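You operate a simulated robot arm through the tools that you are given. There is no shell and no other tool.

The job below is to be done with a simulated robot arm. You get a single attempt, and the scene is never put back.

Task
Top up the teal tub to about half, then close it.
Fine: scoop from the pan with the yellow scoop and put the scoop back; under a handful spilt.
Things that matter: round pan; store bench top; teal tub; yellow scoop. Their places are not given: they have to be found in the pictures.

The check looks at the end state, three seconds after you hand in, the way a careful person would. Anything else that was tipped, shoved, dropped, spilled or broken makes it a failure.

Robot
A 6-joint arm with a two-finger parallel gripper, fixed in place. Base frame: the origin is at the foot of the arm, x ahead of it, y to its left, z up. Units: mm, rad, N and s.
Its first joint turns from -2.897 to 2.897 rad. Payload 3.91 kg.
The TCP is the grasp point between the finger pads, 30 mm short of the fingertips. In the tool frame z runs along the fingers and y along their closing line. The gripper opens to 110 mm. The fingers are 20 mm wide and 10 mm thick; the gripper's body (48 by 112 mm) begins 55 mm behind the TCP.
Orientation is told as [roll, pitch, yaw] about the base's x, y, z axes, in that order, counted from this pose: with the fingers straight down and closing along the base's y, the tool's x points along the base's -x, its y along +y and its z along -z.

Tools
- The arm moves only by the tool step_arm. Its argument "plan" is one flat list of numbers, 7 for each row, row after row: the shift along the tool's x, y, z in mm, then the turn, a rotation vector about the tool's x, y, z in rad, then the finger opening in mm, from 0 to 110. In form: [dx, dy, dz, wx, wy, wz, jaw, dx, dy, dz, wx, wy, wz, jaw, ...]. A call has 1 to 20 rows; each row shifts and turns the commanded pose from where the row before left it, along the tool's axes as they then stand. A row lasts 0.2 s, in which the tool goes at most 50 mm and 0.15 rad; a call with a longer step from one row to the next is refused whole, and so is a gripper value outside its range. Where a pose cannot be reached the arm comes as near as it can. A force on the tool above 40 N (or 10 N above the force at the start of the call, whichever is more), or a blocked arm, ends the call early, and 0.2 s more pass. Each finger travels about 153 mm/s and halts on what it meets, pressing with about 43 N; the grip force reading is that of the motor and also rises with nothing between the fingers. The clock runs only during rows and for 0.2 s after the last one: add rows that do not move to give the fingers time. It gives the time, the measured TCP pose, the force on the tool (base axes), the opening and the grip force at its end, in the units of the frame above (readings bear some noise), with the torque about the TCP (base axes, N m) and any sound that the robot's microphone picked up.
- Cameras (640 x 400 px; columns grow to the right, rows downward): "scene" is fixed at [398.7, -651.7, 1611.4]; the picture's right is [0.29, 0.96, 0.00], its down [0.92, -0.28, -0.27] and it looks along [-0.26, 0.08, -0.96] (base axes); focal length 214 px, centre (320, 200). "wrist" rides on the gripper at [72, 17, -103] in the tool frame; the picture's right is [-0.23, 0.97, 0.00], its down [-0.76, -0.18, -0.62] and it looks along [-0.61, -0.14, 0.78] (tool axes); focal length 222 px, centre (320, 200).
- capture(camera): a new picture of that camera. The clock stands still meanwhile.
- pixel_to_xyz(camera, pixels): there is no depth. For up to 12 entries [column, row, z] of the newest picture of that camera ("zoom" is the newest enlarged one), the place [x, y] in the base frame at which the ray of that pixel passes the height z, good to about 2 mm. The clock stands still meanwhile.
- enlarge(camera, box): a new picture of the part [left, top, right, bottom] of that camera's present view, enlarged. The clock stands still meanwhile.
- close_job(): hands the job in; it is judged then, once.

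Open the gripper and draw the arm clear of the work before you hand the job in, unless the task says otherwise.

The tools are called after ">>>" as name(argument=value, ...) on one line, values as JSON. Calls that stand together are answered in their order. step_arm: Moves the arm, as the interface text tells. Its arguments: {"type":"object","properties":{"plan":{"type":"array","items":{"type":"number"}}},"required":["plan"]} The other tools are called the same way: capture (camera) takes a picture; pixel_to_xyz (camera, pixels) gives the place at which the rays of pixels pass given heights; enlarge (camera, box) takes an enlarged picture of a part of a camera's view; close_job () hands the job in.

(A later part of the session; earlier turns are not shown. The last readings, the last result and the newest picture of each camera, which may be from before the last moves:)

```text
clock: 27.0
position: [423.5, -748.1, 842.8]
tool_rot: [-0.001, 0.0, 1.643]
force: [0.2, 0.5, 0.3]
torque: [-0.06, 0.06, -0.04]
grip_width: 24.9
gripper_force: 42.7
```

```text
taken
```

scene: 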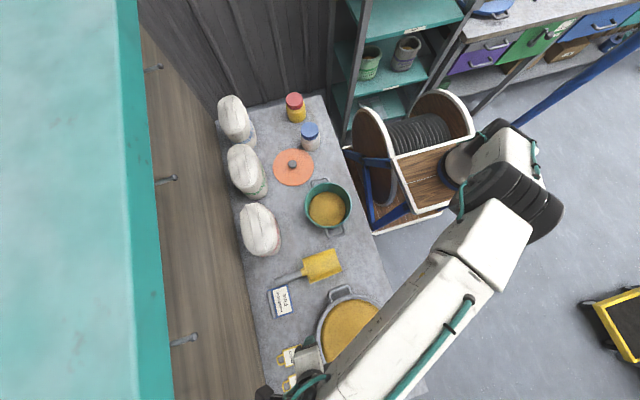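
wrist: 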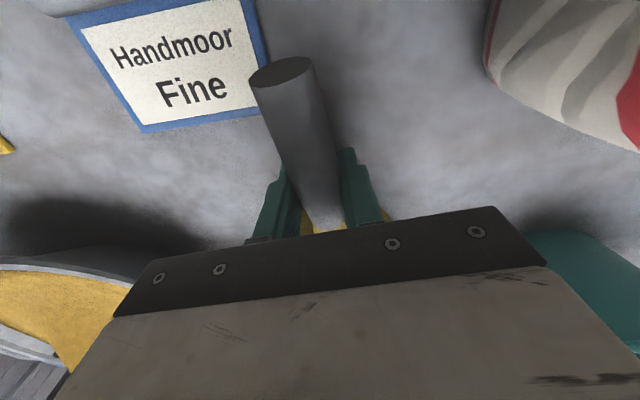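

The handle is gripped at 24.9 mm; I record this pose (423.5,-748.1,842.8, yaw 1.643) for putting the scoop back. I lift slowly and check that it comes level.

>>> step_arm(plan=[0, 0, -5, 0, 0, 0, 10, 0, 0, -10, 0, 0, 0, 10, 0, 0, -20, 0, 0, 0, 10, 0, 0, -30, 0, 0, 0, 10, 0, 0, -40, 0, 0, 0, 10, 0, 0, -45, 0, 0, 0, 10, 0, 0, 0, 0, 0, 0, 10])

>>> capture(camera="wrist")

>>> capture(camera="scene")

```text
clock: 28.6
position: [421.6, -748.5, 993.8]
tool_rot: [0.0, 0.0, 1.643]
force: [-0.5, 0.0, -1.7]
torque: [-0.15, 0.03, 0.01]
grip_width: 25.1
gripper_force: 43.1
```

```text
taken
```

wrist: 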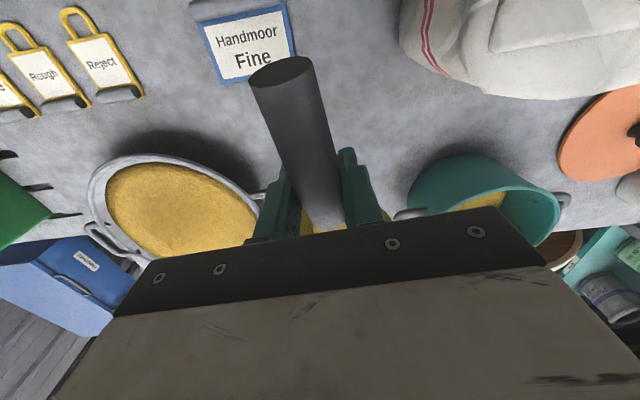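

```text
taken
```

scene: 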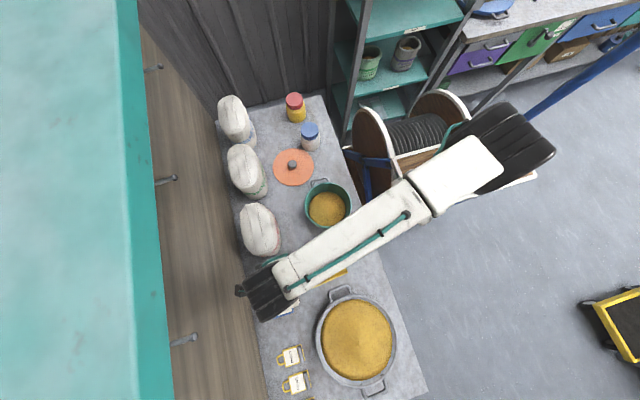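

The scoop came up level (1.7 N weight). I move to about (440,-611,1000) and turn it to heading +x, toward the pan.

>>> step_arm(plan=[-22, -4.5, -2, 0, 0, 0, 10, -34, -7, -2, 0, 0, 0, 10, -34, -7, -2, 0, 0, 0, 10, -30, -6, 0, 0, 0, 0, 10, -15, -4, 0, 0, 0, 0, 10, 0, 0, 0, 0, 0, 0.08, 10, 0, 0, 0, 0, 0, 0.147, 10, 0, 0, 0, 0, 0, 0.147, 10, 0, 0, 0, 0, 0, 0.147, 10, 0, 0, 0, 0, 0, 0.147, 10, 0, 0, 0, 0, 0, 0.147, 10, 0, 0, 0, 0, 0, 0.147, 10, 0, 0, 0, 0, 0, 0.147, 10, 0, 0, 0, 0, 0, 0.147, 10, 0, 0, 0, 0, 0, 0.147, 10, 0, 0, 0, 0, 0, 0.147, 10, 0, 0, 0, 0, 0, 0.093, 10, 0, 0, 0, 0, 0, 0, 10])

>>> capture(camera="wrist")

>>> capture(camera="scene")

>>> enlarge(camera="scene", box=[250, 240, 430, 400])

```text
clock: 32.4
position: [442.8, -611.6, 997.7]
tool_rot: [0.0, -0.001, -0.004]
force: [-0.7, 0.4, -1.6]
torque: [-0.03, 0.16, 0.0]
grip_width: 25.1
gripper_force: 43.0
```

```text
taken
```

wrist: 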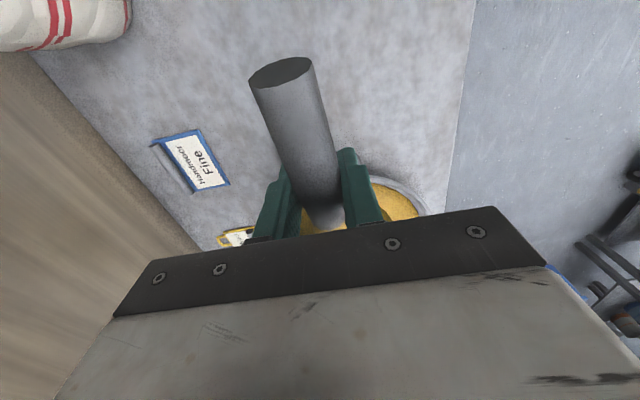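

```text
taken
```

scene: 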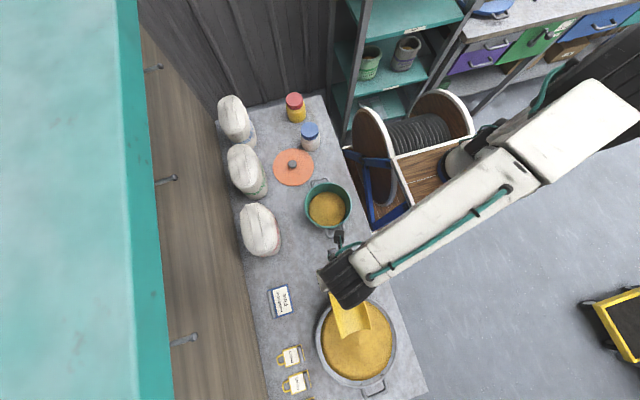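

```text
2.50 times, centred on (340, 320) of scene
```

zoom: 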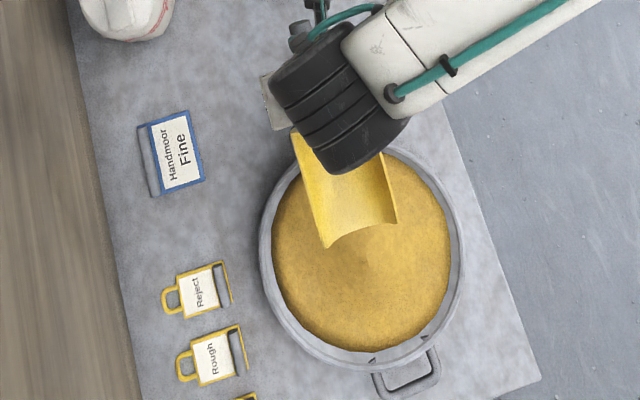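

The scoop heads +x over the pan. I measure where its front corners are relative to the TCP.

>>> pixel_to_xyz(camera="scene", pixels=[[342.8, 338.8, 980], [370.8, 328.8, 980], [342.8, 338.8, 955], [370.8, 328.8, 955], [356.8, 330.4, 955], [337, 301, 990], [366.5, 300, 1000]])

```text
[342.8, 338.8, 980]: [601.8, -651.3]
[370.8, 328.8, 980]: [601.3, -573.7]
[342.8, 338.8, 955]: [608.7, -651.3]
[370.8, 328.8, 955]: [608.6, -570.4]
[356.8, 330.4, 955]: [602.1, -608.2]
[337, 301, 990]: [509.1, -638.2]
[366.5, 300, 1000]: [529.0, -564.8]
```

Tip is 158 mm ahead of the TCP and aligned with +x. I tilt the tip down by 0.44 rad about tool y and check with pictures before entering the grain.

>>> step_arm(plan=[0, 0, 0, 0, 0.06, 0, 10, 0, 0, 0, 0, 0.11, 0, 10, 0, 0, 0, 0, 0.11, 0, 10, 0, 0, 0, 0, 0.1, 0, 10, 0, 0, 0, 0, 0.06, 0, 10, 0, 0, 0, 0, 0, 0, 10])

>>> capture(camera="scene")

>>> capture(camera="wrist")

>>> enlarge(camera="scene", box=[290, 270, 430, 400])

```text
clock: 33.8
position: [440.8, -611.5, 998.1]
tool_rot: [-0.001, 0.442, -0.003]
force: [-1.1, 0.8, -2.3]
torque: [-0.02, 0.09, 0.0]
grip_width: 25.1
gripper_force: 43.1
```

```text
taken
```

scene: 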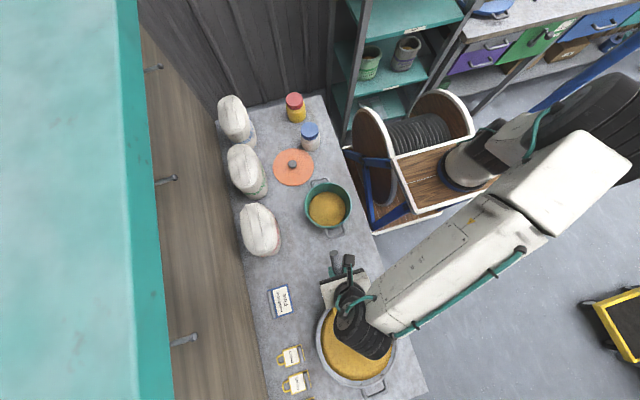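

```text
taken
```

wrist: 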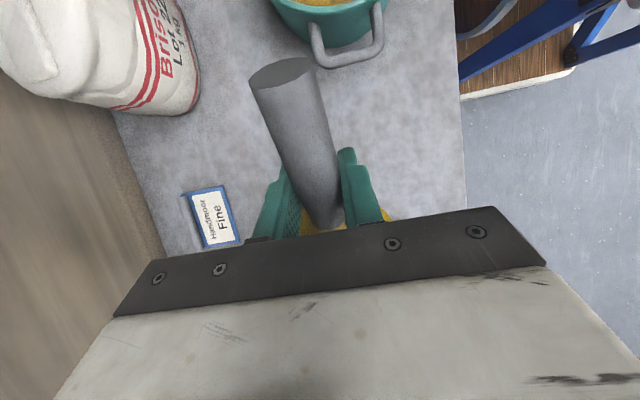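

```text
3.08 times, centred on (360, 335) of scene
```

zoom: 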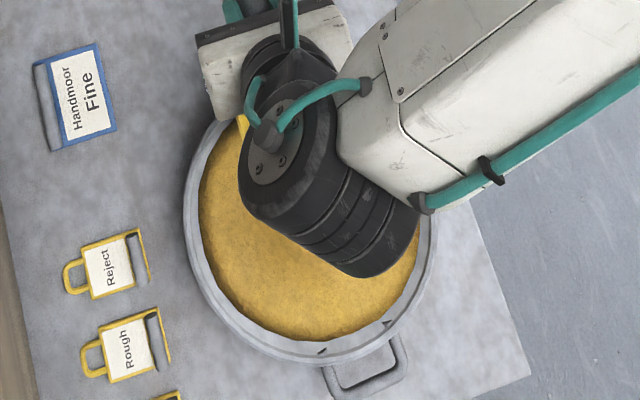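

The tilt is right (pitch 0.442) and the grip has not slipped. I bring the tip down to just above the grain near x≈590.

>>> step_arm(plan=[-16, 0, 5, 0, 0, 0, 10, -16, 0, 5, 0, 0, 0, 10, 0, 0, 0, 0, 0, 0, 10])

>>> step_arm(plan=[-8, 0, 0, 0, 0, 0, 10, -8, 0, 0, 0, 0, 0, 10, 0, 0, 0, 0, 0, 0, 10])

>>> enlarge(camera="scene", box=[290, 270, 430, 400])

```text
clock: 34.6
position: [466.1, -610.1, 974.5]
tool_rot: [-0.001, 0.44, -0.002]
force: [-0.6, -0.2, -1.3]
torque: [0.03, 0.12, -0.01]
grip_width: 25.1
gripper_force: 43.4
```

```text
clock: 35.4
position: [480.9, -610.8, 969.1]
tool_rot: [0.001, 0.44, -0.001]
force: [0.2, 0.1, -1.9]
torque: [0.02, 0.16, -0.01]
grip_width: 25.0
gripper_force: 43.1
```

```text
3.08 times, centred on (360, 335) of scene
```

zoom: 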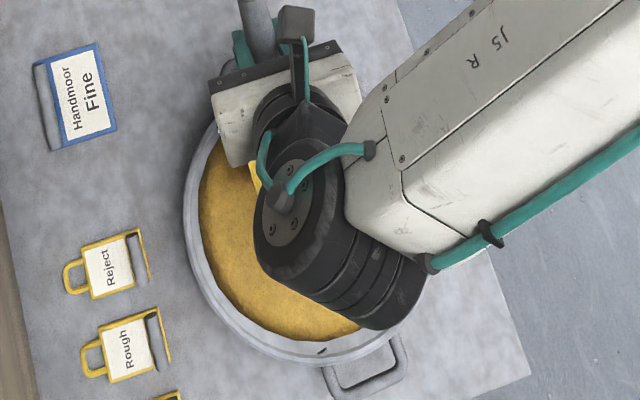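

No contact yet with the tip near (605,861). I continue along the blade axis into the grain in small steps, watching force.

>>> step_arm(plan=[-8, 0, 0, 0, 0, 0, 10, -8, 0, 0, 0, 0, 0, 10, 0, 0, 0, 0, 0, 0, 10])

>>> step_arm(plan=[-8, 0, 0, 0, 0, 0, 10, -8, 0, 0, 0, 0, 0, 10, 0, 0, 0, 0, 0, 0, 10])

>>> enlarge(camera="scene", box=[290, 270, 430, 400])

```text
clock: 36.2
position: [496.8, -611.9, 961.8]
tool_rot: [-0.001, 0.44, -0.001]
force: [-0.6, 0.3, -2.8]
torque: [-0.02, 0.11, 0.0]
grip_width: 25.3
gripper_force: 42.6
```

```text
clock: 37.0
position: [509.7, -610.6, 955.5]
tool_rot: [0.001, 0.439, -0.002]
force: [0.1, 0.4, -2.2]
torque: [-0.02, 0.13, 0.0]
grip_width: 25.2
gripper_force: 43.5
```

```text
3.08 times, centred on (360, 335) of scene
```

zoom: 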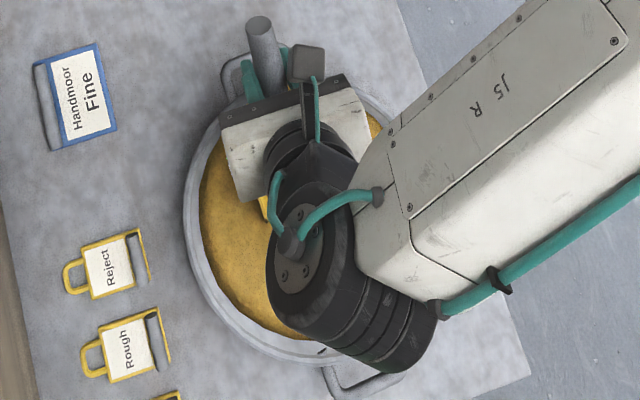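

Tip estimated at (634,848), still no clear resistance. I push on along the axis another 32 mm in small steps.

>>> step_arm(plan=[-8, 0, 0, 0, 0, 0, 10, -8, 0, 0, 0, 0, 0, 10, 0, 0, 0, 0, 0, 0, 10])

>>> step_arm(plan=[-8, 0, 0, 0, 0, 0, 10, -8, 0, 0, 0, 0, 0, 10, 0, 0, 0, 0, 0, 0, 10])

>>> enlarge(camera="scene", box=[290, 270, 430, 400])

>>> capture(camera="wrist")

```text
clock: 37.8
position: [524.4, -611.6, 947.9]
tool_rot: [0.0, 0.442, 0.0]
force: [0.8, -0.8, -3.0]
torque: [-0.01, 0.12, -0.01]
grip_width: 24.7
gripper_force: 43.1
```

```text
clock: 38.6
position: [539.1, -610.0, 941.4]
tool_rot: [0.0, 0.439, -0.002]
force: [0.0, 0.1, -3.0]
torque: [0.02, 0.15, -0.02]
grip_width: 25.3
gripper_force: 43.2
```

```text
3.08 times, centred on (360, 335) of scene
```

zoom: 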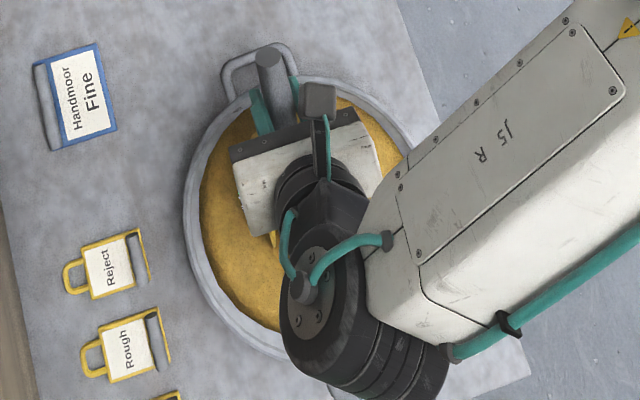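

```text
taken
```

wrist: 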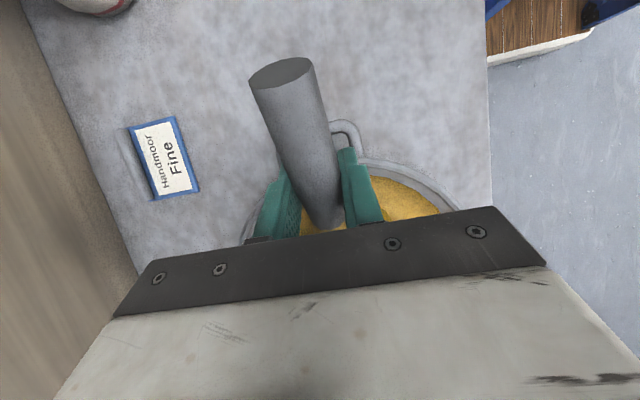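

The force has risen slightly (−3 N) so grain is coming onto the blade with little resistance; tip ≈(663,834). I now push forward while curling the scoop up towards level, staying above the pan floor and the rim.

>>> step_arm(plan=[-12.3, 0, 10, 0, -0.07, 0, 10, -10.8, 0, 10.2, 0, -0.07, 0, 10, -9.7, 0, 7.9, 0, -0.06, 0, 10, -7.2, 0, 7.2, 0, -0.06, 0, 10, -5.2, 0, 7.9, 0, -0.065, 0, 10, -3.7, 0, 4.6, 0, -0.065, 0, 10, 0, 0, 0, 0, 0, 0, 10])

>>> enlarge(camera="scene", box=[290, 270, 430, 400])

>>> capture(camera="wrist")

```text
clock: 40.2
position: [572.4, -611.6, 879.1]
tool_rot: [0.001, 0.051, -0.001]
force: [-0.6, -0.7, -4.2]
torque: [0.02, 0.27, 0.0]
grip_width: 25.3
gripper_force: 43.3
```

```text
3.08 times, centred on (360, 335) of scene
```

zoom: 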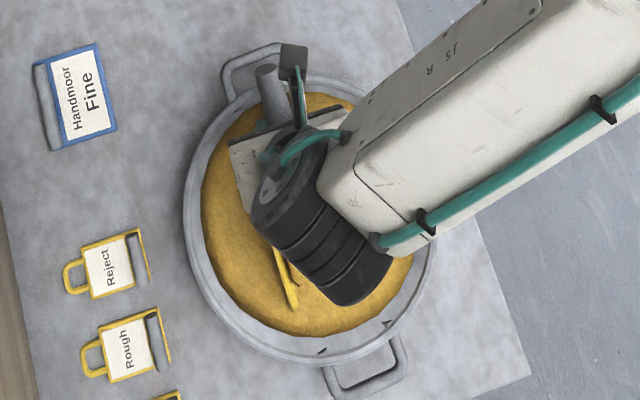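

```text
taken
```

wrist: 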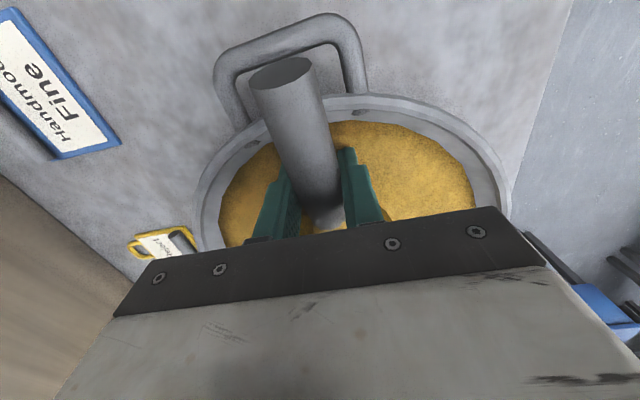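

The scoop is level-ish in the grain with about 4 N on it. I lift slowly to level, then raise it with a slight tip-up once clear of the rim.

>>> step_arm(plan=[0.4, 0, -8, 0, -0.05, 0, 10, 0, 0, -10, 0, 0, 0, 10, 0, 0, -12, 0, -0.03, 0, 10, 0, 0, -15, 0, -0.04, 0, 10, 0, 0, -20, 0, -0.03, 0, 10, 0, 0, -20, 0, 0, 0, 10, 0, 0, -20, 0, 0, 0, 10, 0, 0, -15, 0, 0, 0, 10, 0, 0, -8, 0, 0, 0, 10, 0, 0, 0, 0, 0, 0, 10, 0, 0, 0, 0, 0, 0, 10])

>>> capture(camera="scene")

>>> enlarge(camera="scene", box=[290, 270, 430, 400])

>>> capture(camera="wrist")

```text
clock: 42.6
position: [562.7, -611.1, 1007.5]
tool_rot: [0.0, -0.099, -0.001]
force: [0.3, 0.7, -2.8]
torque: [-0.03, 0.27, 0.0]
grip_width: 25.3
gripper_force: 43.4
```

```text
taken
```

scene: 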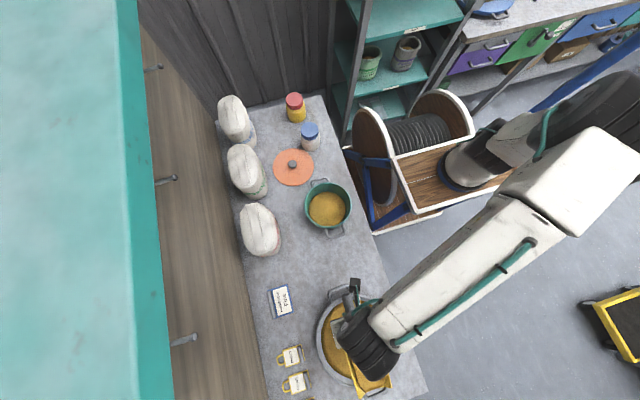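

```text
3.08 times, centred on (360, 335) of scene
```

zoom: 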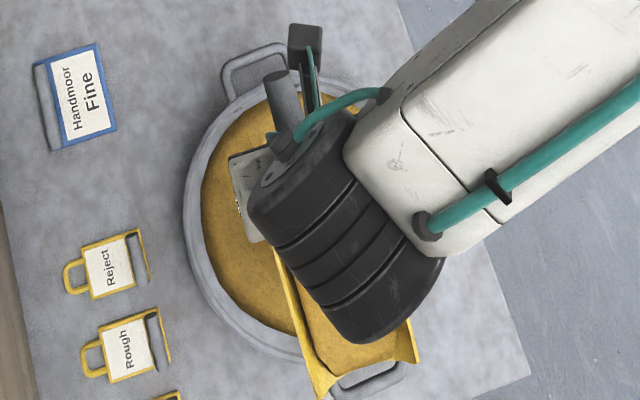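

```text
taken
```

wrist: 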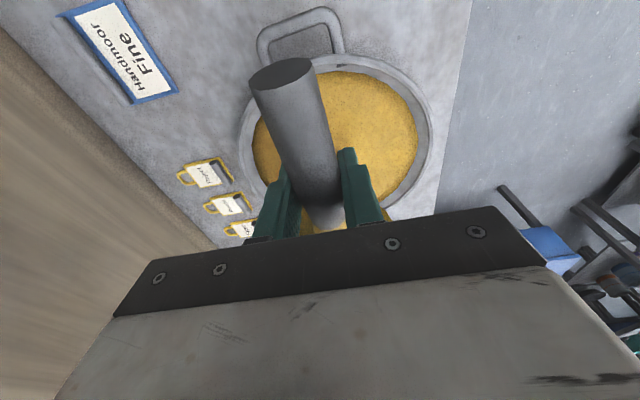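

The scoop carries a load of grain (scene zoom (350,330) shows yellow inside) and nothing seems spilled. I carry it slowly backward in −x, nearly level, to above the tub at about TCP (88,-571,1007).

>>> step_arm(plan=[10, 1, -1, 0, 0, 0, 10, 25, 2, -2.5, 0, 0, 0, 10, 37.8, 3, -3.8, 0, 0, 0, 10, 37.8, 3, -3.8, 0, 0, 0, 10, 37.8, 3, -3.8, 0, 0, 0, 10, 37.8, 3, -3.8, 0, 0, 0, 10, 37.8, 3, -3.8, 0, 0, 0, 10, 37.8, 3, -3.8, 0, 0, 0, 10, 37.8, 3, -3.8, 0, 0, 0, 10, 37.8, 3, -3.8, 0, 0, 0, 10, 37.8, 3, -3.8, 0, 0, 0, 10, 37.8, 3, -3.8, 0, 0, 0, 10, 30, 3, -3, 0, 0, 0, 10, 20, 3, -2, 0, 0, 0, 10, 10, 1, -1, 0, 0, 0, 10, 0, 0, 0, 0, 0, 0, 10])

>>> capture(camera="scene")

>>> enlarge(camera="scene", box=[260, 130, 400, 260])

>>> enlarge(camera="scene", box=[260, 250, 430, 400])

```text
clock: 46.0
position: [87.5, -570.6, 1009.0]
tool_rot: [0.002, -0.1, 0.0]
force: [0.5, -0.6, -4.6]
torque: [0.01, 0.29, -0.02]
grip_width: 25.3
gripper_force: 43.0
```

```text
taken
```

scene: 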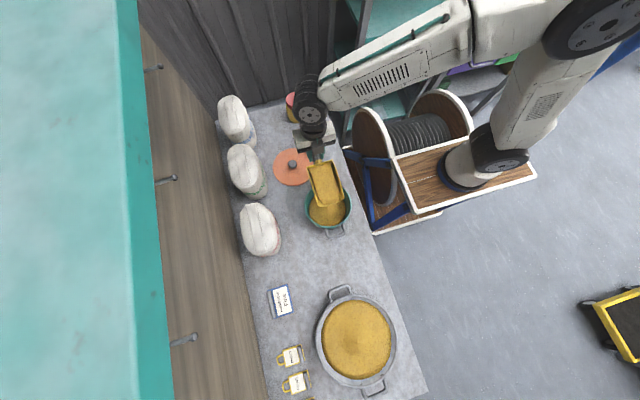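

```text
3.08 times, centred on (330, 195) of scene
```

zoom: 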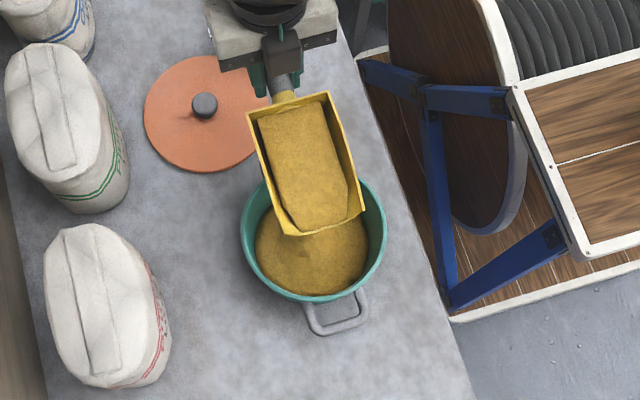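

```text
2.67 times, centred on (345, 325) of scene
```

zoom: 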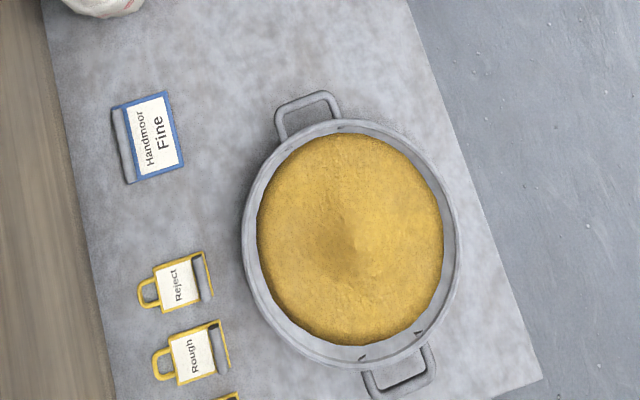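

The scoop holds a good layer of grain and the bench is clean. I now lower and begin tilting over the tub, keeping the tip near (227,-571,907), and look before the grain starts running.

>>> step_arm(plan=[5.2, 0, 14, 0, 0.05, 0, 10, 5.2, 0, 14, 0, 0.05, 0, 10, -1.3, 0, -0.6, 0, 0.1, 0, 10, -2.1, 0, -7.1, 0, 0.1, 0, 10, -3.4, 0, -10.1, 0, 0.1, 0, 10, 0, 0, 0, 0, 0, 0, 10])

>>> enlarge(camera="scene", box=[280, 150, 380, 243])

>>> capture(camera="wrist")

```text
clock: 47.4
position: [89.4, -570.8, 997.6]
tool_rot: [-0.002, 0.301, -0.001]
force: [-0.2, 0.0, -3.2]
torque: [0.02, 0.2, 0.01]
grip_width: 25.2
gripper_force: 43.0
```

```text
4.30 times, centred on (330, 196) of scene
```

zoom: 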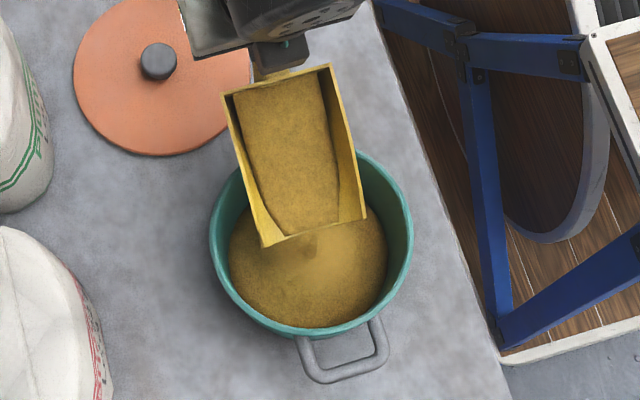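

```text
taken
```

wrist: 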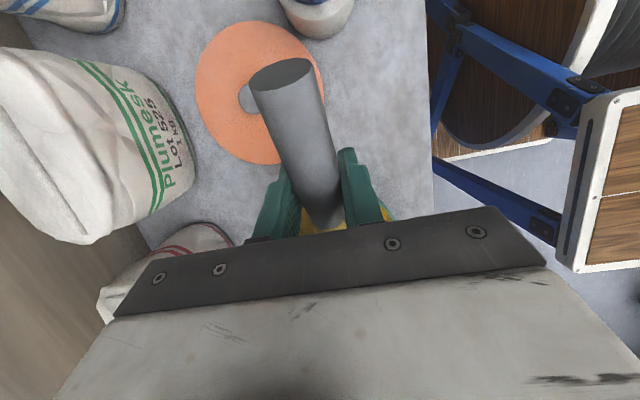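

The tip is centred over the tub opening and the grain is still on the blade. I tilt on from 0.3 to 0.7 rad in even steps.

>>> step_arm(plan=[-3.6, 0, -10.7, 0, 0.1, 0, 10, -4.2, 0, -12.9, 0, 0.1, 0, 10, -4.5, 0, -12.9, 0, 0.1, 0, 10, -5.3, 0, -11.9, 0, 0.1, 0, 10, 0, 0, 0, 0, 0, 0, 10])

>>> enlarge(camera="scene", box=[280, 150, 380, 243])

```text
clock: 48.6
position: [125.5, -570.0, 1032.2]
tool_rot: [-0.002, 0.701, -0.002]
force: [0.9, 0.2, -1.3]
torque: [0.02, 0.06, 0.03]
grip_width: 24.9
gripper_force: 43.4
```

```text
4.30 times, centred on (330, 196) of scene
```

zoom: 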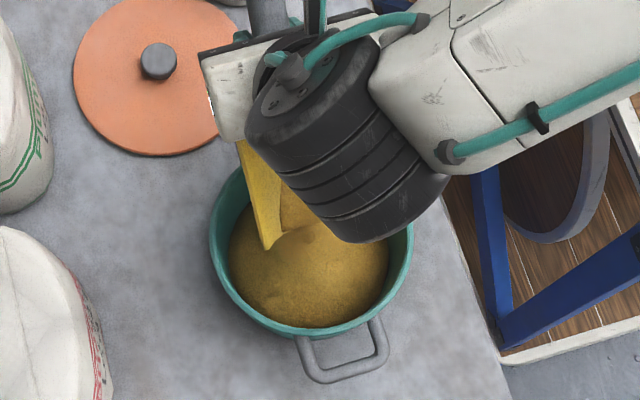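

Grain has begun to run into the tub, all inside the rim. I tilt on to 1.2 rad to empty the scoop.

>>> step_arm(plan=[-5.7, 0, -12, 0, 0.1, 0, 10, -6.75, 0, -12.7, 0, 0.1, 0, 10, -6.3, 0, -13.5, 0, 0.1, 0, 10, -6.4, 0, -13.6, 0, 0.1, 0, 10, 0, 0, 0, 0, 0, 0, 10, 0, 0, 0, 0, 0, 0, 10])

>>> enlarge(camera="scene", box=[280, 150, 380, 243])

>>> capture(camera="wrist")

```text
clock: 50.0
position: [182.4, -570.6, 1046.2]
tool_rot: [-0.001, 1.1, -0.002]
force: [-1.0, 0.1, -1.2]
torque: [-0.02, -0.03, 0.02]
grip_width: 25.2
gripper_force: 43.2
```

```text
4.30 times, centred on (330, 196) of scene
```

zoom: 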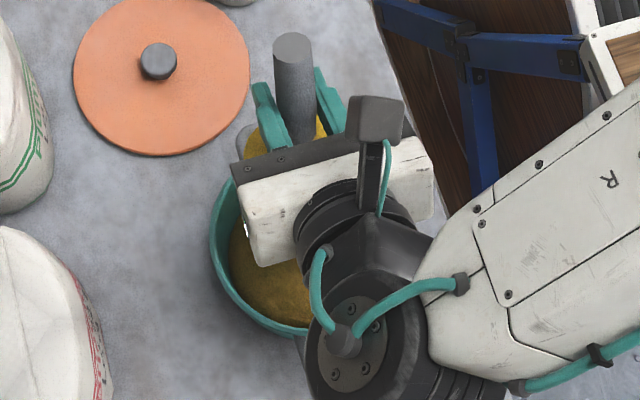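

```text
taken
```

wrist: 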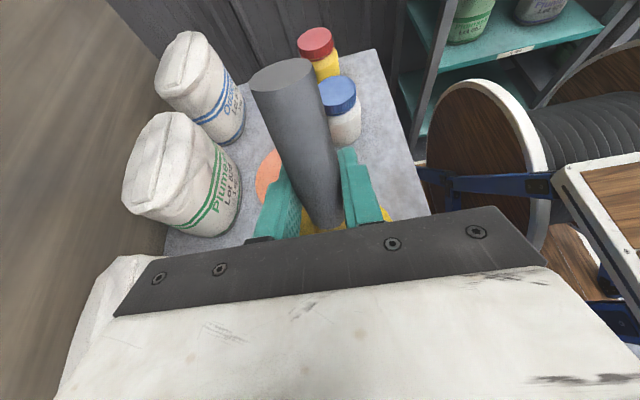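

The scoop is steep (1.1 rad) over the tub; I dwell briefly so everything runs out, then tilt back along the same path to see the new level.

>>> step_arm(plan=[0, 0, 0, 0, 0.08, 0, 10, 0, 0, 0, 0, 0, 0, 10, 0, 0, 0, 0, -0.08, 0, 10, 0, 0, 0, 0, 0, 0, 10, 5, 0, 14.2, 0, -0.1, 0, 10, 4.9, 0, 14.1, 0, -0.1, 0, 10, 5.4, 0, 13.3, 0, -0.1, 0, 10, 4.5, 0, 12.5, 0, -0.1, 0, 10, 4.1, 0, 12.3, 0, -0.1, 0, 10, 3.1, 0, 13.3, 0, -0.1, 0, 10, 2.9, 0, 13.3, 0, -0.1, 0, 10, 2.5, 0, 11, 0, -0.1, 0, 10, 0, 0, 0, 0, 0, 0, 10])

>>> enlarge(camera="scene", box=[280, 150, 380, 243])

```text
clock: 52.8
position: [89.3, -571.8, 997.8]
tool_rot: [-0.003, 0.299, -0.002]
force: [-0.3, 0.0, -2.1]
torque: [0.01, 0.13, 0.02]
grip_width: 25.1
gripper_force: 43.4
```

```text
4.30 times, centred on (330, 196) of scene
```

zoom: 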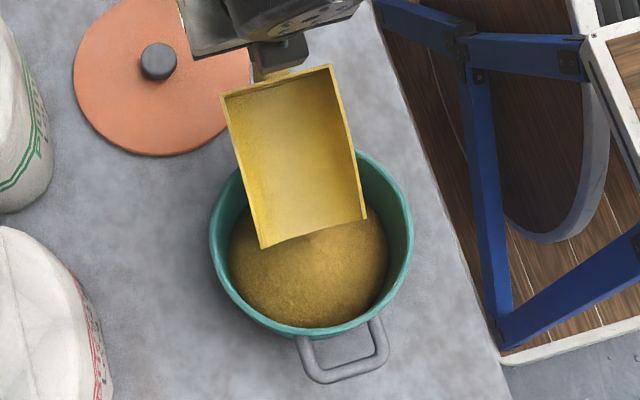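

The scoop emptied cleanly. I level it and carry it off toward the pan so that the tub can be seen.

>>> step_arm(plan=[3.5, 0, -11.5, 0, -0.1, 0, 10, 2.4, 0, -11.8, 0, -0.1, 0, 10, 1.2, 0, -11.9, 0, -0.1, 0, 10, -25, -5, 0, 0, 0, 0, 10, -45, -5, 0, 0, 0, 0, 10, -45, -5, 0, 0, 0, 0, 10, -45, -5, 0, 0, 0, 0, 10, -45, -5, 0, 0, 0, 0, 10, -45, -5, 0, 0, 0, 0, 10, -45, -5, 0, 0, 0, 0, 10, -38, -5, 0, 0, 0, 0, 10, -20, 0, 0, 0, 0, 0, 10, 0, 0, 0, 0, 0, 0, 10])

>>> capture(camera="scene")

>>> enlarge(camera="scene", box=[295, 170, 359, 234])

>>> enlarge(camera="scene", box=[260, 250, 430, 400])

```text
clock: 55.6
position: [442.7, -609.7, 1034.3]
tool_rot: [0.0, -0.001, -0.003]
force: [0.1, 0.5, -1.7]
torque: [0.01, 0.1, 0.02]
grip_width: 25.2
gripper_force: 42.7
```

```text
taken
```

scene: 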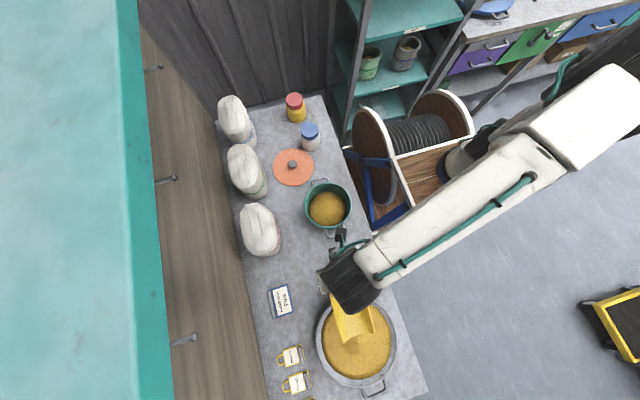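

```text
6.25 times, centred on (327, 202) of scene
```

zoom: 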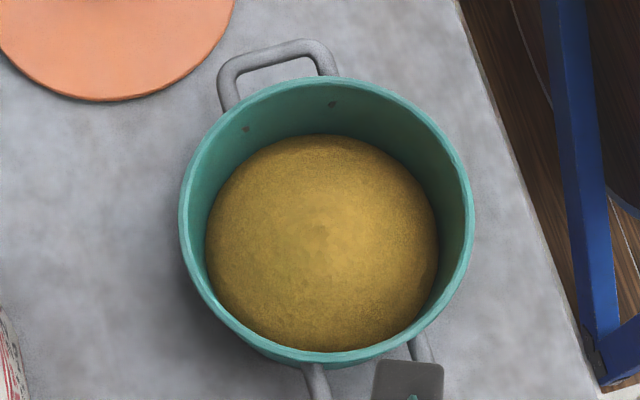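

```text
2.67 times, centred on (345, 325) of scene
```

zoom: 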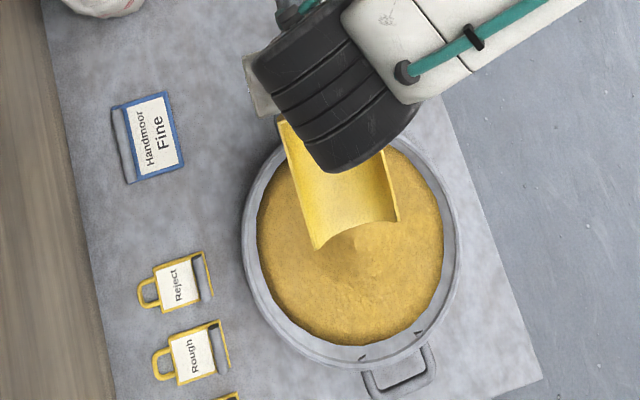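

The bench is still clean; the tub now shows a taller mound with its edge line similar to before. To judge the level I turn the wrist camera to look along +y at the tub from the side.

>>> step_arm(plan=[0, 0, 0, 0, 0, -0.08, 10, 0, 0, 0, 0, 0, -0.147, 10, 0, 0, 0, 0, 0, -0.147, 10, 0, 0, 0, 0, 0, -0.147, 10, 0, 0, 0, 0, 0, -0.147, 10, 0, 0, 0, 0, 0, -0.147, 10, 0, 0, 0, 0, 0, -0.147, 10, 0, 0, 0, 0, 0, -0.147, 10, 0, 0, 0, 0, 0, -0.147, 10, 0, 0, 0, 0, 0, -0.147, 10, 0, 0, 0, 0, 0, -0.147, 10, 34, 28, 0, 0, 0, -0.02, 10, 34, 28, 0, 0, 0, 0, 10, 34, 28, 0, 0, 0, 0, 10, 34, 28, 0, 0, 0, 0, 10, 0, 0, 0, 0, 0, 0, 10])

>>> capture(camera="wrist")

```text
clock: 59.0
position: [329.2, -747.4, 1035.2]
tool_rot: [0.0, 0.0, 1.571]
force: [0.2, -0.2, -2.7]
torque: [-0.12, 0.04, 0.01]
grip_width: 24.9
gripper_force: 42.9
```

```text
taken
```

wrist: 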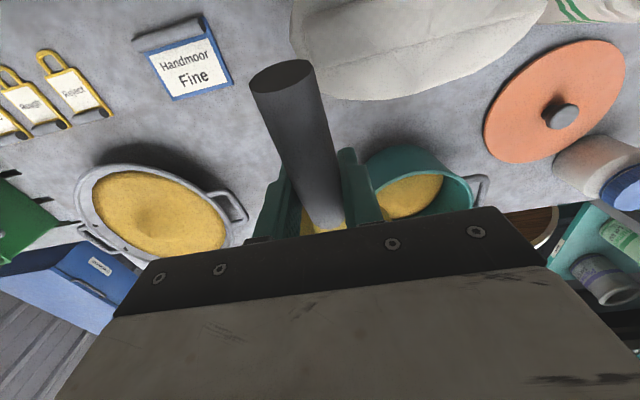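

The tub is partly visible right of the handle at (410,190). I move 70 mm toward +y and a little +x so that it appears fully.

>>> step_arm(plan=[-35, -15, 0, 0, 0, 0, 10, -35, -15, 0, 0, 0, 0, 10, 0, 0, 0, 0, 0, 0, 10])

>>> capture(camera="wrist")

>>> enlarge(camera="wrist", box=[350, 80, 530, 220])

```text
clock: 59.8
position: [360.4, -677.2, 1032.6]
tool_rot: [0.0, 0.002, 1.57]
force: [0.1, -0.1, -2.2]
torque: [-0.16, 0.01, 0.0]
grip_width: 25.0
gripper_force: 42.9
```

```text
taken
```

wrist: 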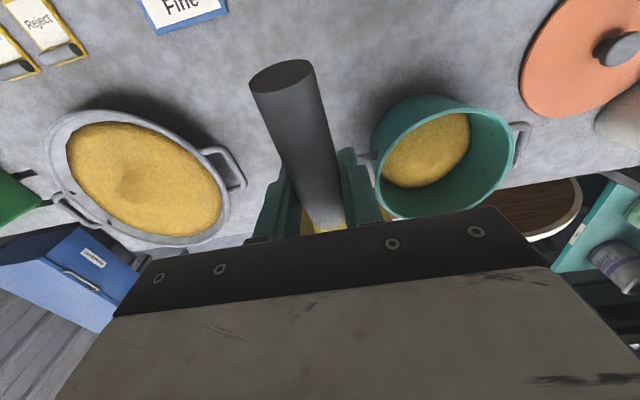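

```text
2.86 times, centred on (440, 150) of wrist
```

zoom: 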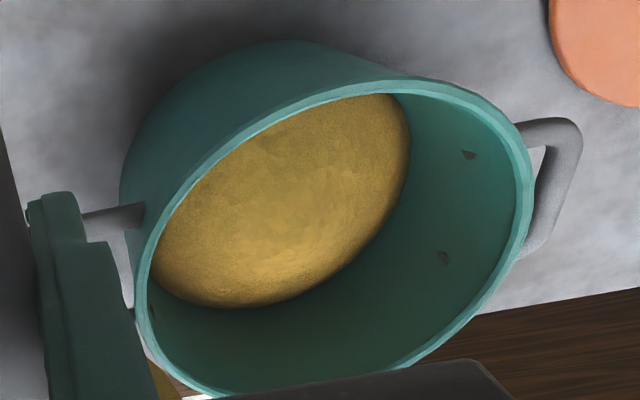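

The tub is clearly visible now at wrist (440,155). I enlarge more to read the grain edge on the far wall and the mound's peak.

>>> enlarge(camera="wrist", box=[375, 100, 485, 200])

>>> enlarge(camera="scene", box=[302, 182, 352, 232])

```text
4.00 times, centred on (430, 150) of wrist
```

zoom: 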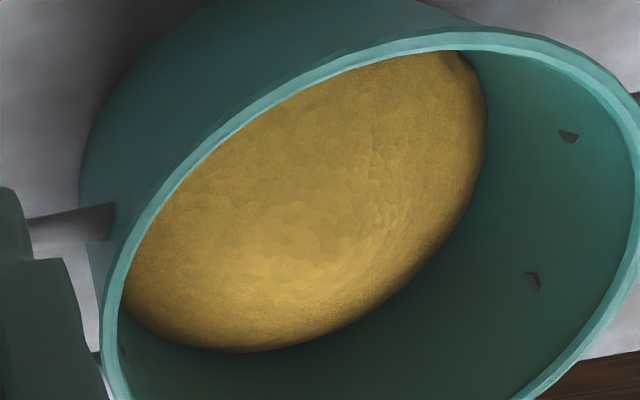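

```text
8.00 times, centred on (327, 207) of scene
```

zoom: 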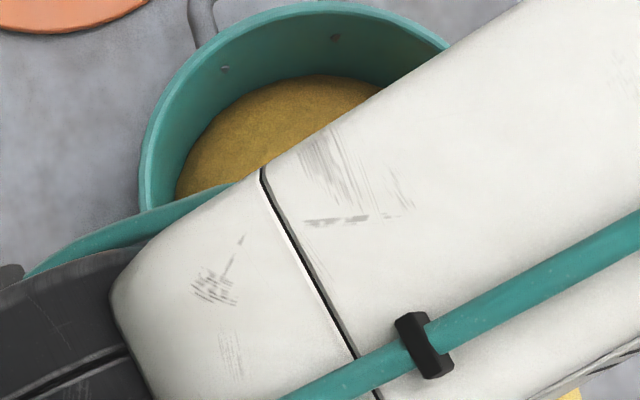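

The far-wall grain edge reads z≈826 (about the same as before), with a dome above it; the load was roughly 150 g, so I estimate the tub is near 40 %. One more similar scoop should bring it to about half, so I go back over the pan, heading +x.

>>> step_arm(plan=[-22, -27.5, 8, 0, 0, 0, 10, -22, -27.5, 8, 0, 0, 0, 10, -22, -27.5, 8, 0, 0, 0, 10, 0, 0, 10, 0, 0, 0.08, 10, 0, 0, 0, 0, 0, 0.147, 10, 0, 0, 0, 0, 0, 0.147, 10, 0, 0, 0, 0, 0, 0.147, 10, 0, 0, 0, 0, 0, 0.147, 10, 0, 0, 0, 0, 0, 0.147, 10, 0, 0, 0, 0, 0, 0.147, 10, 0, 0, 0, 0, 0, 0.147, 10, 0, 0, 0, 0, 0, 0.147, 10, 0, 0, 0, 0, 0, 0.147, 10, 0, 0, 0, 0, 0, 0.147, 10, 0, 0, 0, 0, 0, 0.02, 10, 0, 0, 0, 0, 0, 0, 10])

>>> capture(camera="scene")

>>> enlarge(camera="scene", box=[260, 250, 430, 400])

>>> enlarge(camera="scene", box=[302, 182, 352, 232])

```text
clock: 63.2
position: [443.5, -609.3, 998.0]
tool_rot: [0.0, 0.0, -0.002]
force: [0.5, -0.5, -2.1]
torque: [-0.02, 0.13, -0.03]
grip_width: 25.1
gripper_force: 43.2
```

```text
taken
```

scene: 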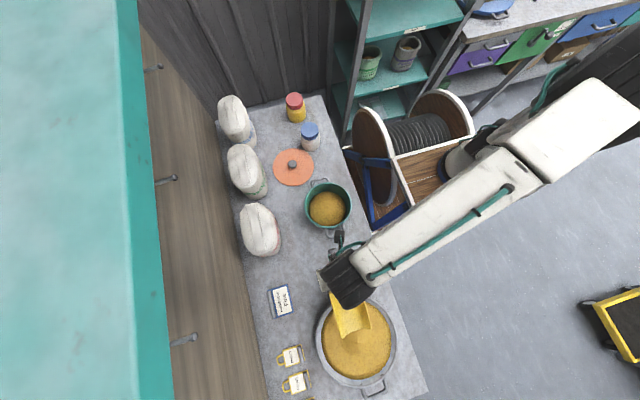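

```text
2.67 times, centred on (345, 325) of scene
```

zoom: 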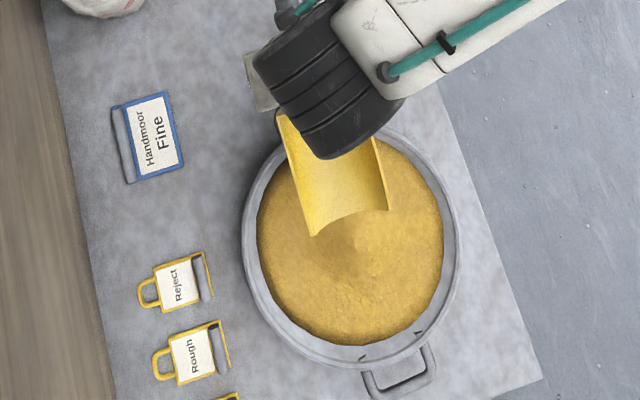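

```text
8.00 times, centred on (327, 207) of scene
```

zoom: 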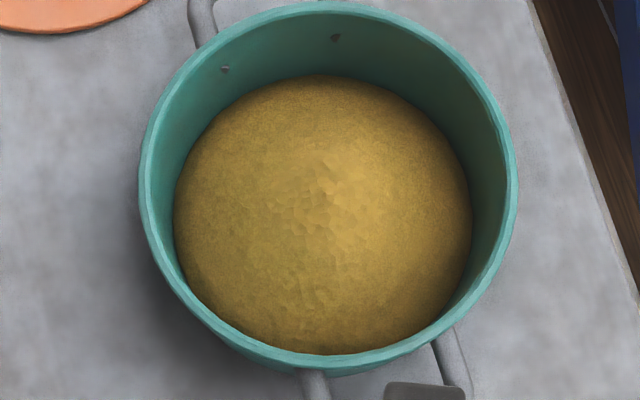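

The tub mound looks smooth and the pan still has plenty. I repeat the same scooping path: tilt to 0.44 rad, then along the blade axis into the grain.

>>> step_arm(plan=[0, 0, 0, 0, 0.06, 0, 10, 0, 0, 0, 0, 0.11, 0, 10, 0, 0, 0, 0, 0.11, 0, 10, 0, 0, 0, 0, 0.1, 0, 10, 0, 0, 0, 0, 0.06, 0, 10, -16, 0, 5, 0, 0, 0, 10, -16, 0, 5, 0, 0, 0, 10, -12, 0, 0, 0, 0, 0, 10, -12, 0, 0, 0, 0, 0, 10, -12, 0, 0, 0, 0, 0, 10, -12, 0, 0, 0, 0, 0, 10, -12, 0, 0, 0, 0, 0, 10, -4, 0, 0, 0, 0, 0, 10, 0, 0, 0, 0, 0, 0, 10])

>>> enlarge(camera="scene", box=[290, 270, 430, 400])

```text
clock: 66.2
position: [523.1, -610.8, 948.9]
tool_rot: [0.0, 0.441, -0.001]
force: [0.4, 0.0, -2.2]
torque: [0.0, 0.14, 0.0]
grip_width: 25.1
gripper_force: 43.0
```

```text
3.08 times, centred on (360, 335) of scene
```

zoom: 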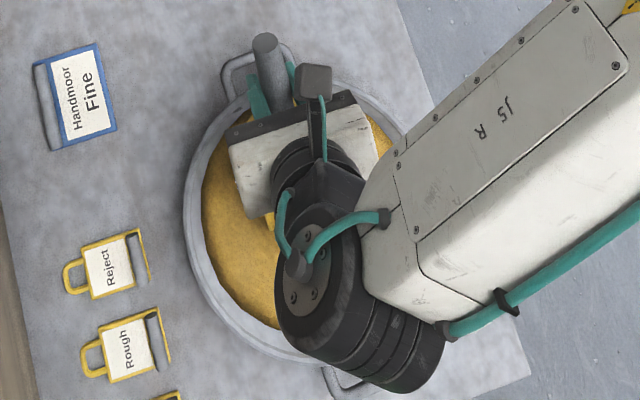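

All as in the first run, now at (523,949). I go the last 16 mm in and then do the same forward curl.

>>> step_arm(plan=[-8, 0, 0, 0, 0, 0, 10, -8, 0, 0, 0, 0, 0, 10, -12.3, 0, 10, 0, -0.07, 0, 10, -10.8, 0, 10.2, 0, -0.07, 0, 10, -9.7, 0, 7.9, 0, -0.06, 0, 10, -7.2, 0, 7.2, 0, -0.06, 0, 10, -5.2, 0, 7.9, 0, -0.065, 0, 10, -3.7, 0, 4.6, 0, -0.065, 0, 10, 0, 0, 0, 0, 0, 0, 10])

>>> step_arm(plan=[0.4, 0, -8, 0, -0.05, 0, 10, 0, 0, -10, 0, 0, 0, 10, 0, 0, -12, 0, -0.03, 0, 10, 0, 0, -15, 0, -0.04, 0, 10, 0, 0, -20, 0, -0.03, 0, 10, 0, 0, -20, 0, 0, 0, 10, 0, 0, -20, 0, 0, 0, 10, 0, 0, -15, 0, 0, 0, 10, 0, 0, -8, 0, 0, 0, 10, 0, 0, 0, 0, 0, 0, 10, 0, 0, 0, 0, 0, 0, 10])

>>> enlarge(camera="scene", box=[290, 270, 430, 400])

```text
clock: 68.2
position: [570.4, -609.9, 882.5]
tool_rot: [-0.001, 0.051, -0.001]
force: [0.7, 0.3, -3.1]
torque: [0.02, 0.21, -0.01]
grip_width: 25.3
gripper_force: 42.7
```

```text
clock: 70.6
position: [563.9, -610.3, 1010.2]
tool_rot: [-0.001, -0.099, -0.002]
force: [0.4, -0.3, -2.8]
torque: [-0.02, 0.25, 0.04]
grip_width: 25.3
gripper_force: 43.0
```

```text
3.08 times, centred on (360, 335) of scene
```

zoom: 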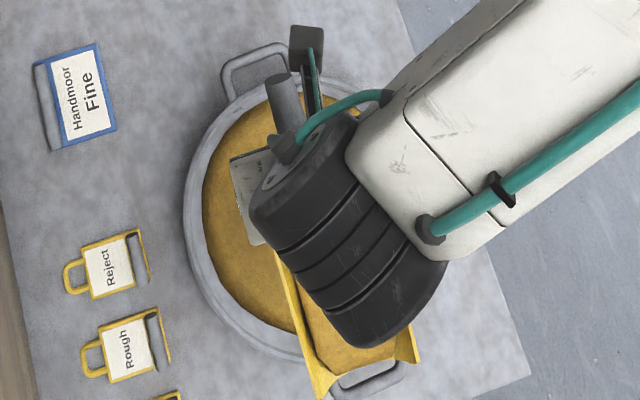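

The second load is on the blade (torque 0.25 N·m, similar to before) with no spill visible. I carry it back to the tub along the same path.

>>> step_arm(plan=[10, 1, -1, 0, 0, 0, 10, 25, 2, -2.5, 0, 0, 0, 10, 37.8, 3, -3.8, 0, 0, 0, 10, 37.8, 3, -3.8, 0, 0, 0, 10, 37.8, 3, -3.8, 0, 0, 0, 10, 37.8, 3, -3.8, 0, 0, 0, 10, 37.8, 3, -3.8, 0, 0, 0, 10, 37.8, 3, -3.8, 0, 0, 0, 10, 37.8, 3, -3.8, 0, 0, 0, 10, 37.8, 3, -3.8, 0, 0, 0, 10, 37.8, 3, -3.8, 0, 0, 0, 10, 37.8, 3, -3.8, 0, 0, 0, 10, 30, 2, -3, 0, 0, 0, 10, 20, 2, -2, 0, 0, 0, 10, 11, 1, -1, 0, 0, 0, 10, 0, 0, 0, 0, 0, 0, 10])

>>> enlarge(camera="scene", box=[260, 130, 400, 260])

>>> enlarge(camera="scene", box=[260, 250, 430, 400])

```text
clock: 74.0
position: [87.7, -572.7, 1009.0]
tool_rot: [0.0, -0.1, 0.0]
force: [0.4, -0.4, -3.6]
torque: [0.0, 0.28, 0.01]
grip_width: 25.3
gripper_force: 42.8
```

```text
3.08 times, centred on (330, 195) of scene
```

zoom: 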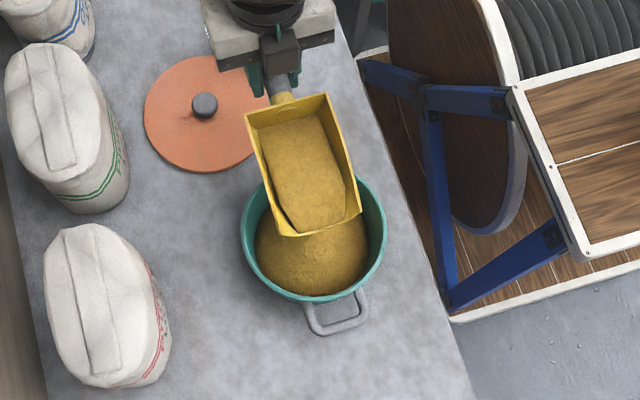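

```text
2.67 times, centred on (345, 325) of scene
```

zoom: 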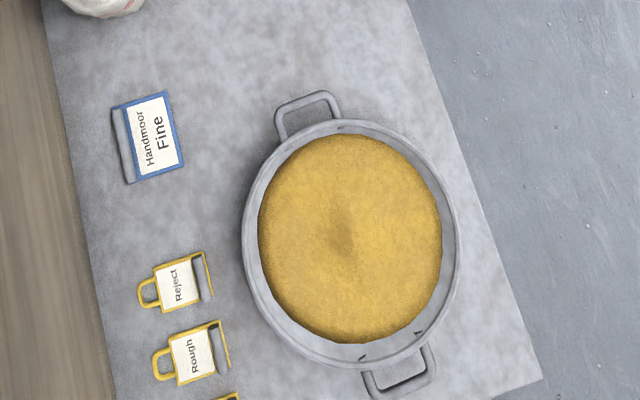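

The load looks the same as the first and the bench is clean. I lower and tilt over the tub as before.

>>> step_arm(plan=[5.2, 0, 14, 0, 0.05, 0, 10, 5.2, 0, 14, 0, 0.05, 0, 10, -1.3, 0, -0.6, 0, 0.1, 0, 10, -2.1, 0, -7.1, 0, 0.1, 0, 10, -3.4, 0, -10.1, 0, 0.1, 0, 10, -3.6, 0, -10.7, 0, 0.1, 0, 10, -4.2, 0, -12.9, 0, 0.1, 0, 10, 0, 0, 0, 0, 0, 0, 10])

>>> enlarge(camera="scene", box=[280, 150, 380, 243])

```text
clock: 75.8
position: [103.9, -573.0, 1015.3]
tool_rot: [-0.003, 0.501, -0.002]
force: [0.4, -0.1, -2.8]
torque: [0.01, 0.16, 0.01]
grip_width: 25.5
gripper_force: 43.0
```

```text
4.30 times, centred on (330, 196) of scene
```

zoom: 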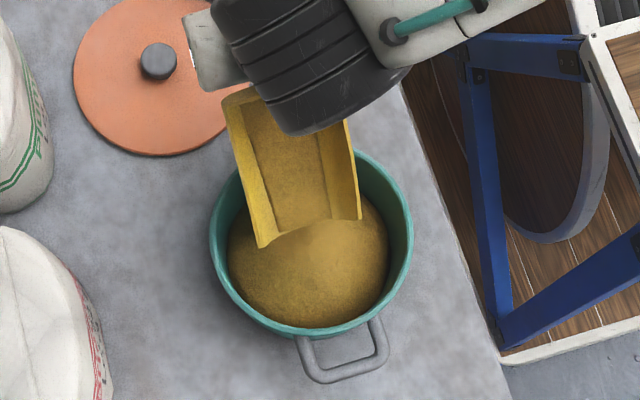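

Grain is at the lip, centred over the tub. I continue the tilt to 1.1 rad, dwell, and come back along the same path.

>>> step_arm(plan=[-4.5, 0, -12.9, 0, 0.1, 0, 10, -5.3, 0, -11.9, 0, 0.1, 0, 10, 0, 0, 0, 0, 0, 0, 10, -5.7, 0, -12, 0, 0.1, 0, 10, -6.75, 0, -12.7, 0, 0.1, 0, 10, -6.3, 0, -13.5, 0, 0.1, 0, 10, -6.4, 0, -13.6, 0, 0.1, 0, 10, 0, 0, 0, 0, 0.08, 0, 10, 0, 0, 0, 0, 0, 0, 10, 0, 0, 0, 0, 0, 0, 10, 0, 0, 0, 0, -0.08, 0, 10])

>>> step_arm(plan=[5, 0, 14.2, 0, -0.1, 0, 10, 4.9, 0, 14.1, 0, -0.1, 0, 10, 5.4, 0, 13.3, 0, -0.1, 0, 10, 4.5, 0, 12.5, 0, -0.1, 0, 10, 4.1, 0, 12.3, 0, -0.1, 0, 10, 3.1, 0, 13.3, 0, -0.1, 0, 10, 2.9, 0, 13.3, 0, -0.1, 0, 10, 2.5, 0, 11, 0, -0.1, 0, 10, 0, 0, 0, 0, 0, 0, 10])

>>> enlarge(camera="scene", box=[280, 150, 380, 243])

```text
clock: 78.2
position: [180.5, -572.5, 1046.9]
tool_rot: [0.0, 1.1, 0.001]
force: [0.0, -0.2, -2.3]
torque: [0.04, 0.03, 0.0]
grip_width: 25.3
gripper_force: 43.1
```

```text
clock: 80.2
position: [88.5, -570.5, 998.8]
tool_rot: [-0.001, 0.301, -0.001]
force: [-0.8, -0.1, -1.3]
torque: [0.02, 0.08, -0.01]
grip_width: 25.0
gripper_force: 42.7
```

```text
4.30 times, centred on (330, 196) of scene
```

zoom: 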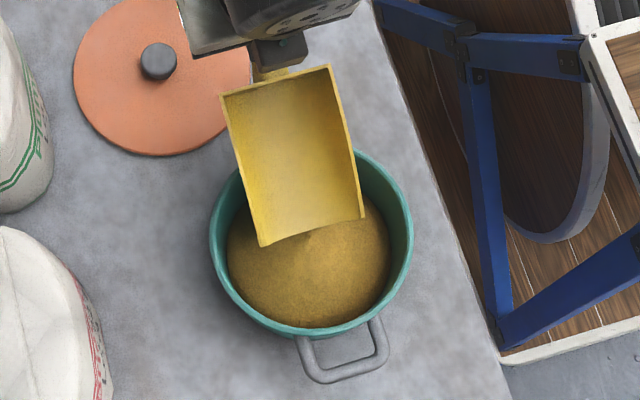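

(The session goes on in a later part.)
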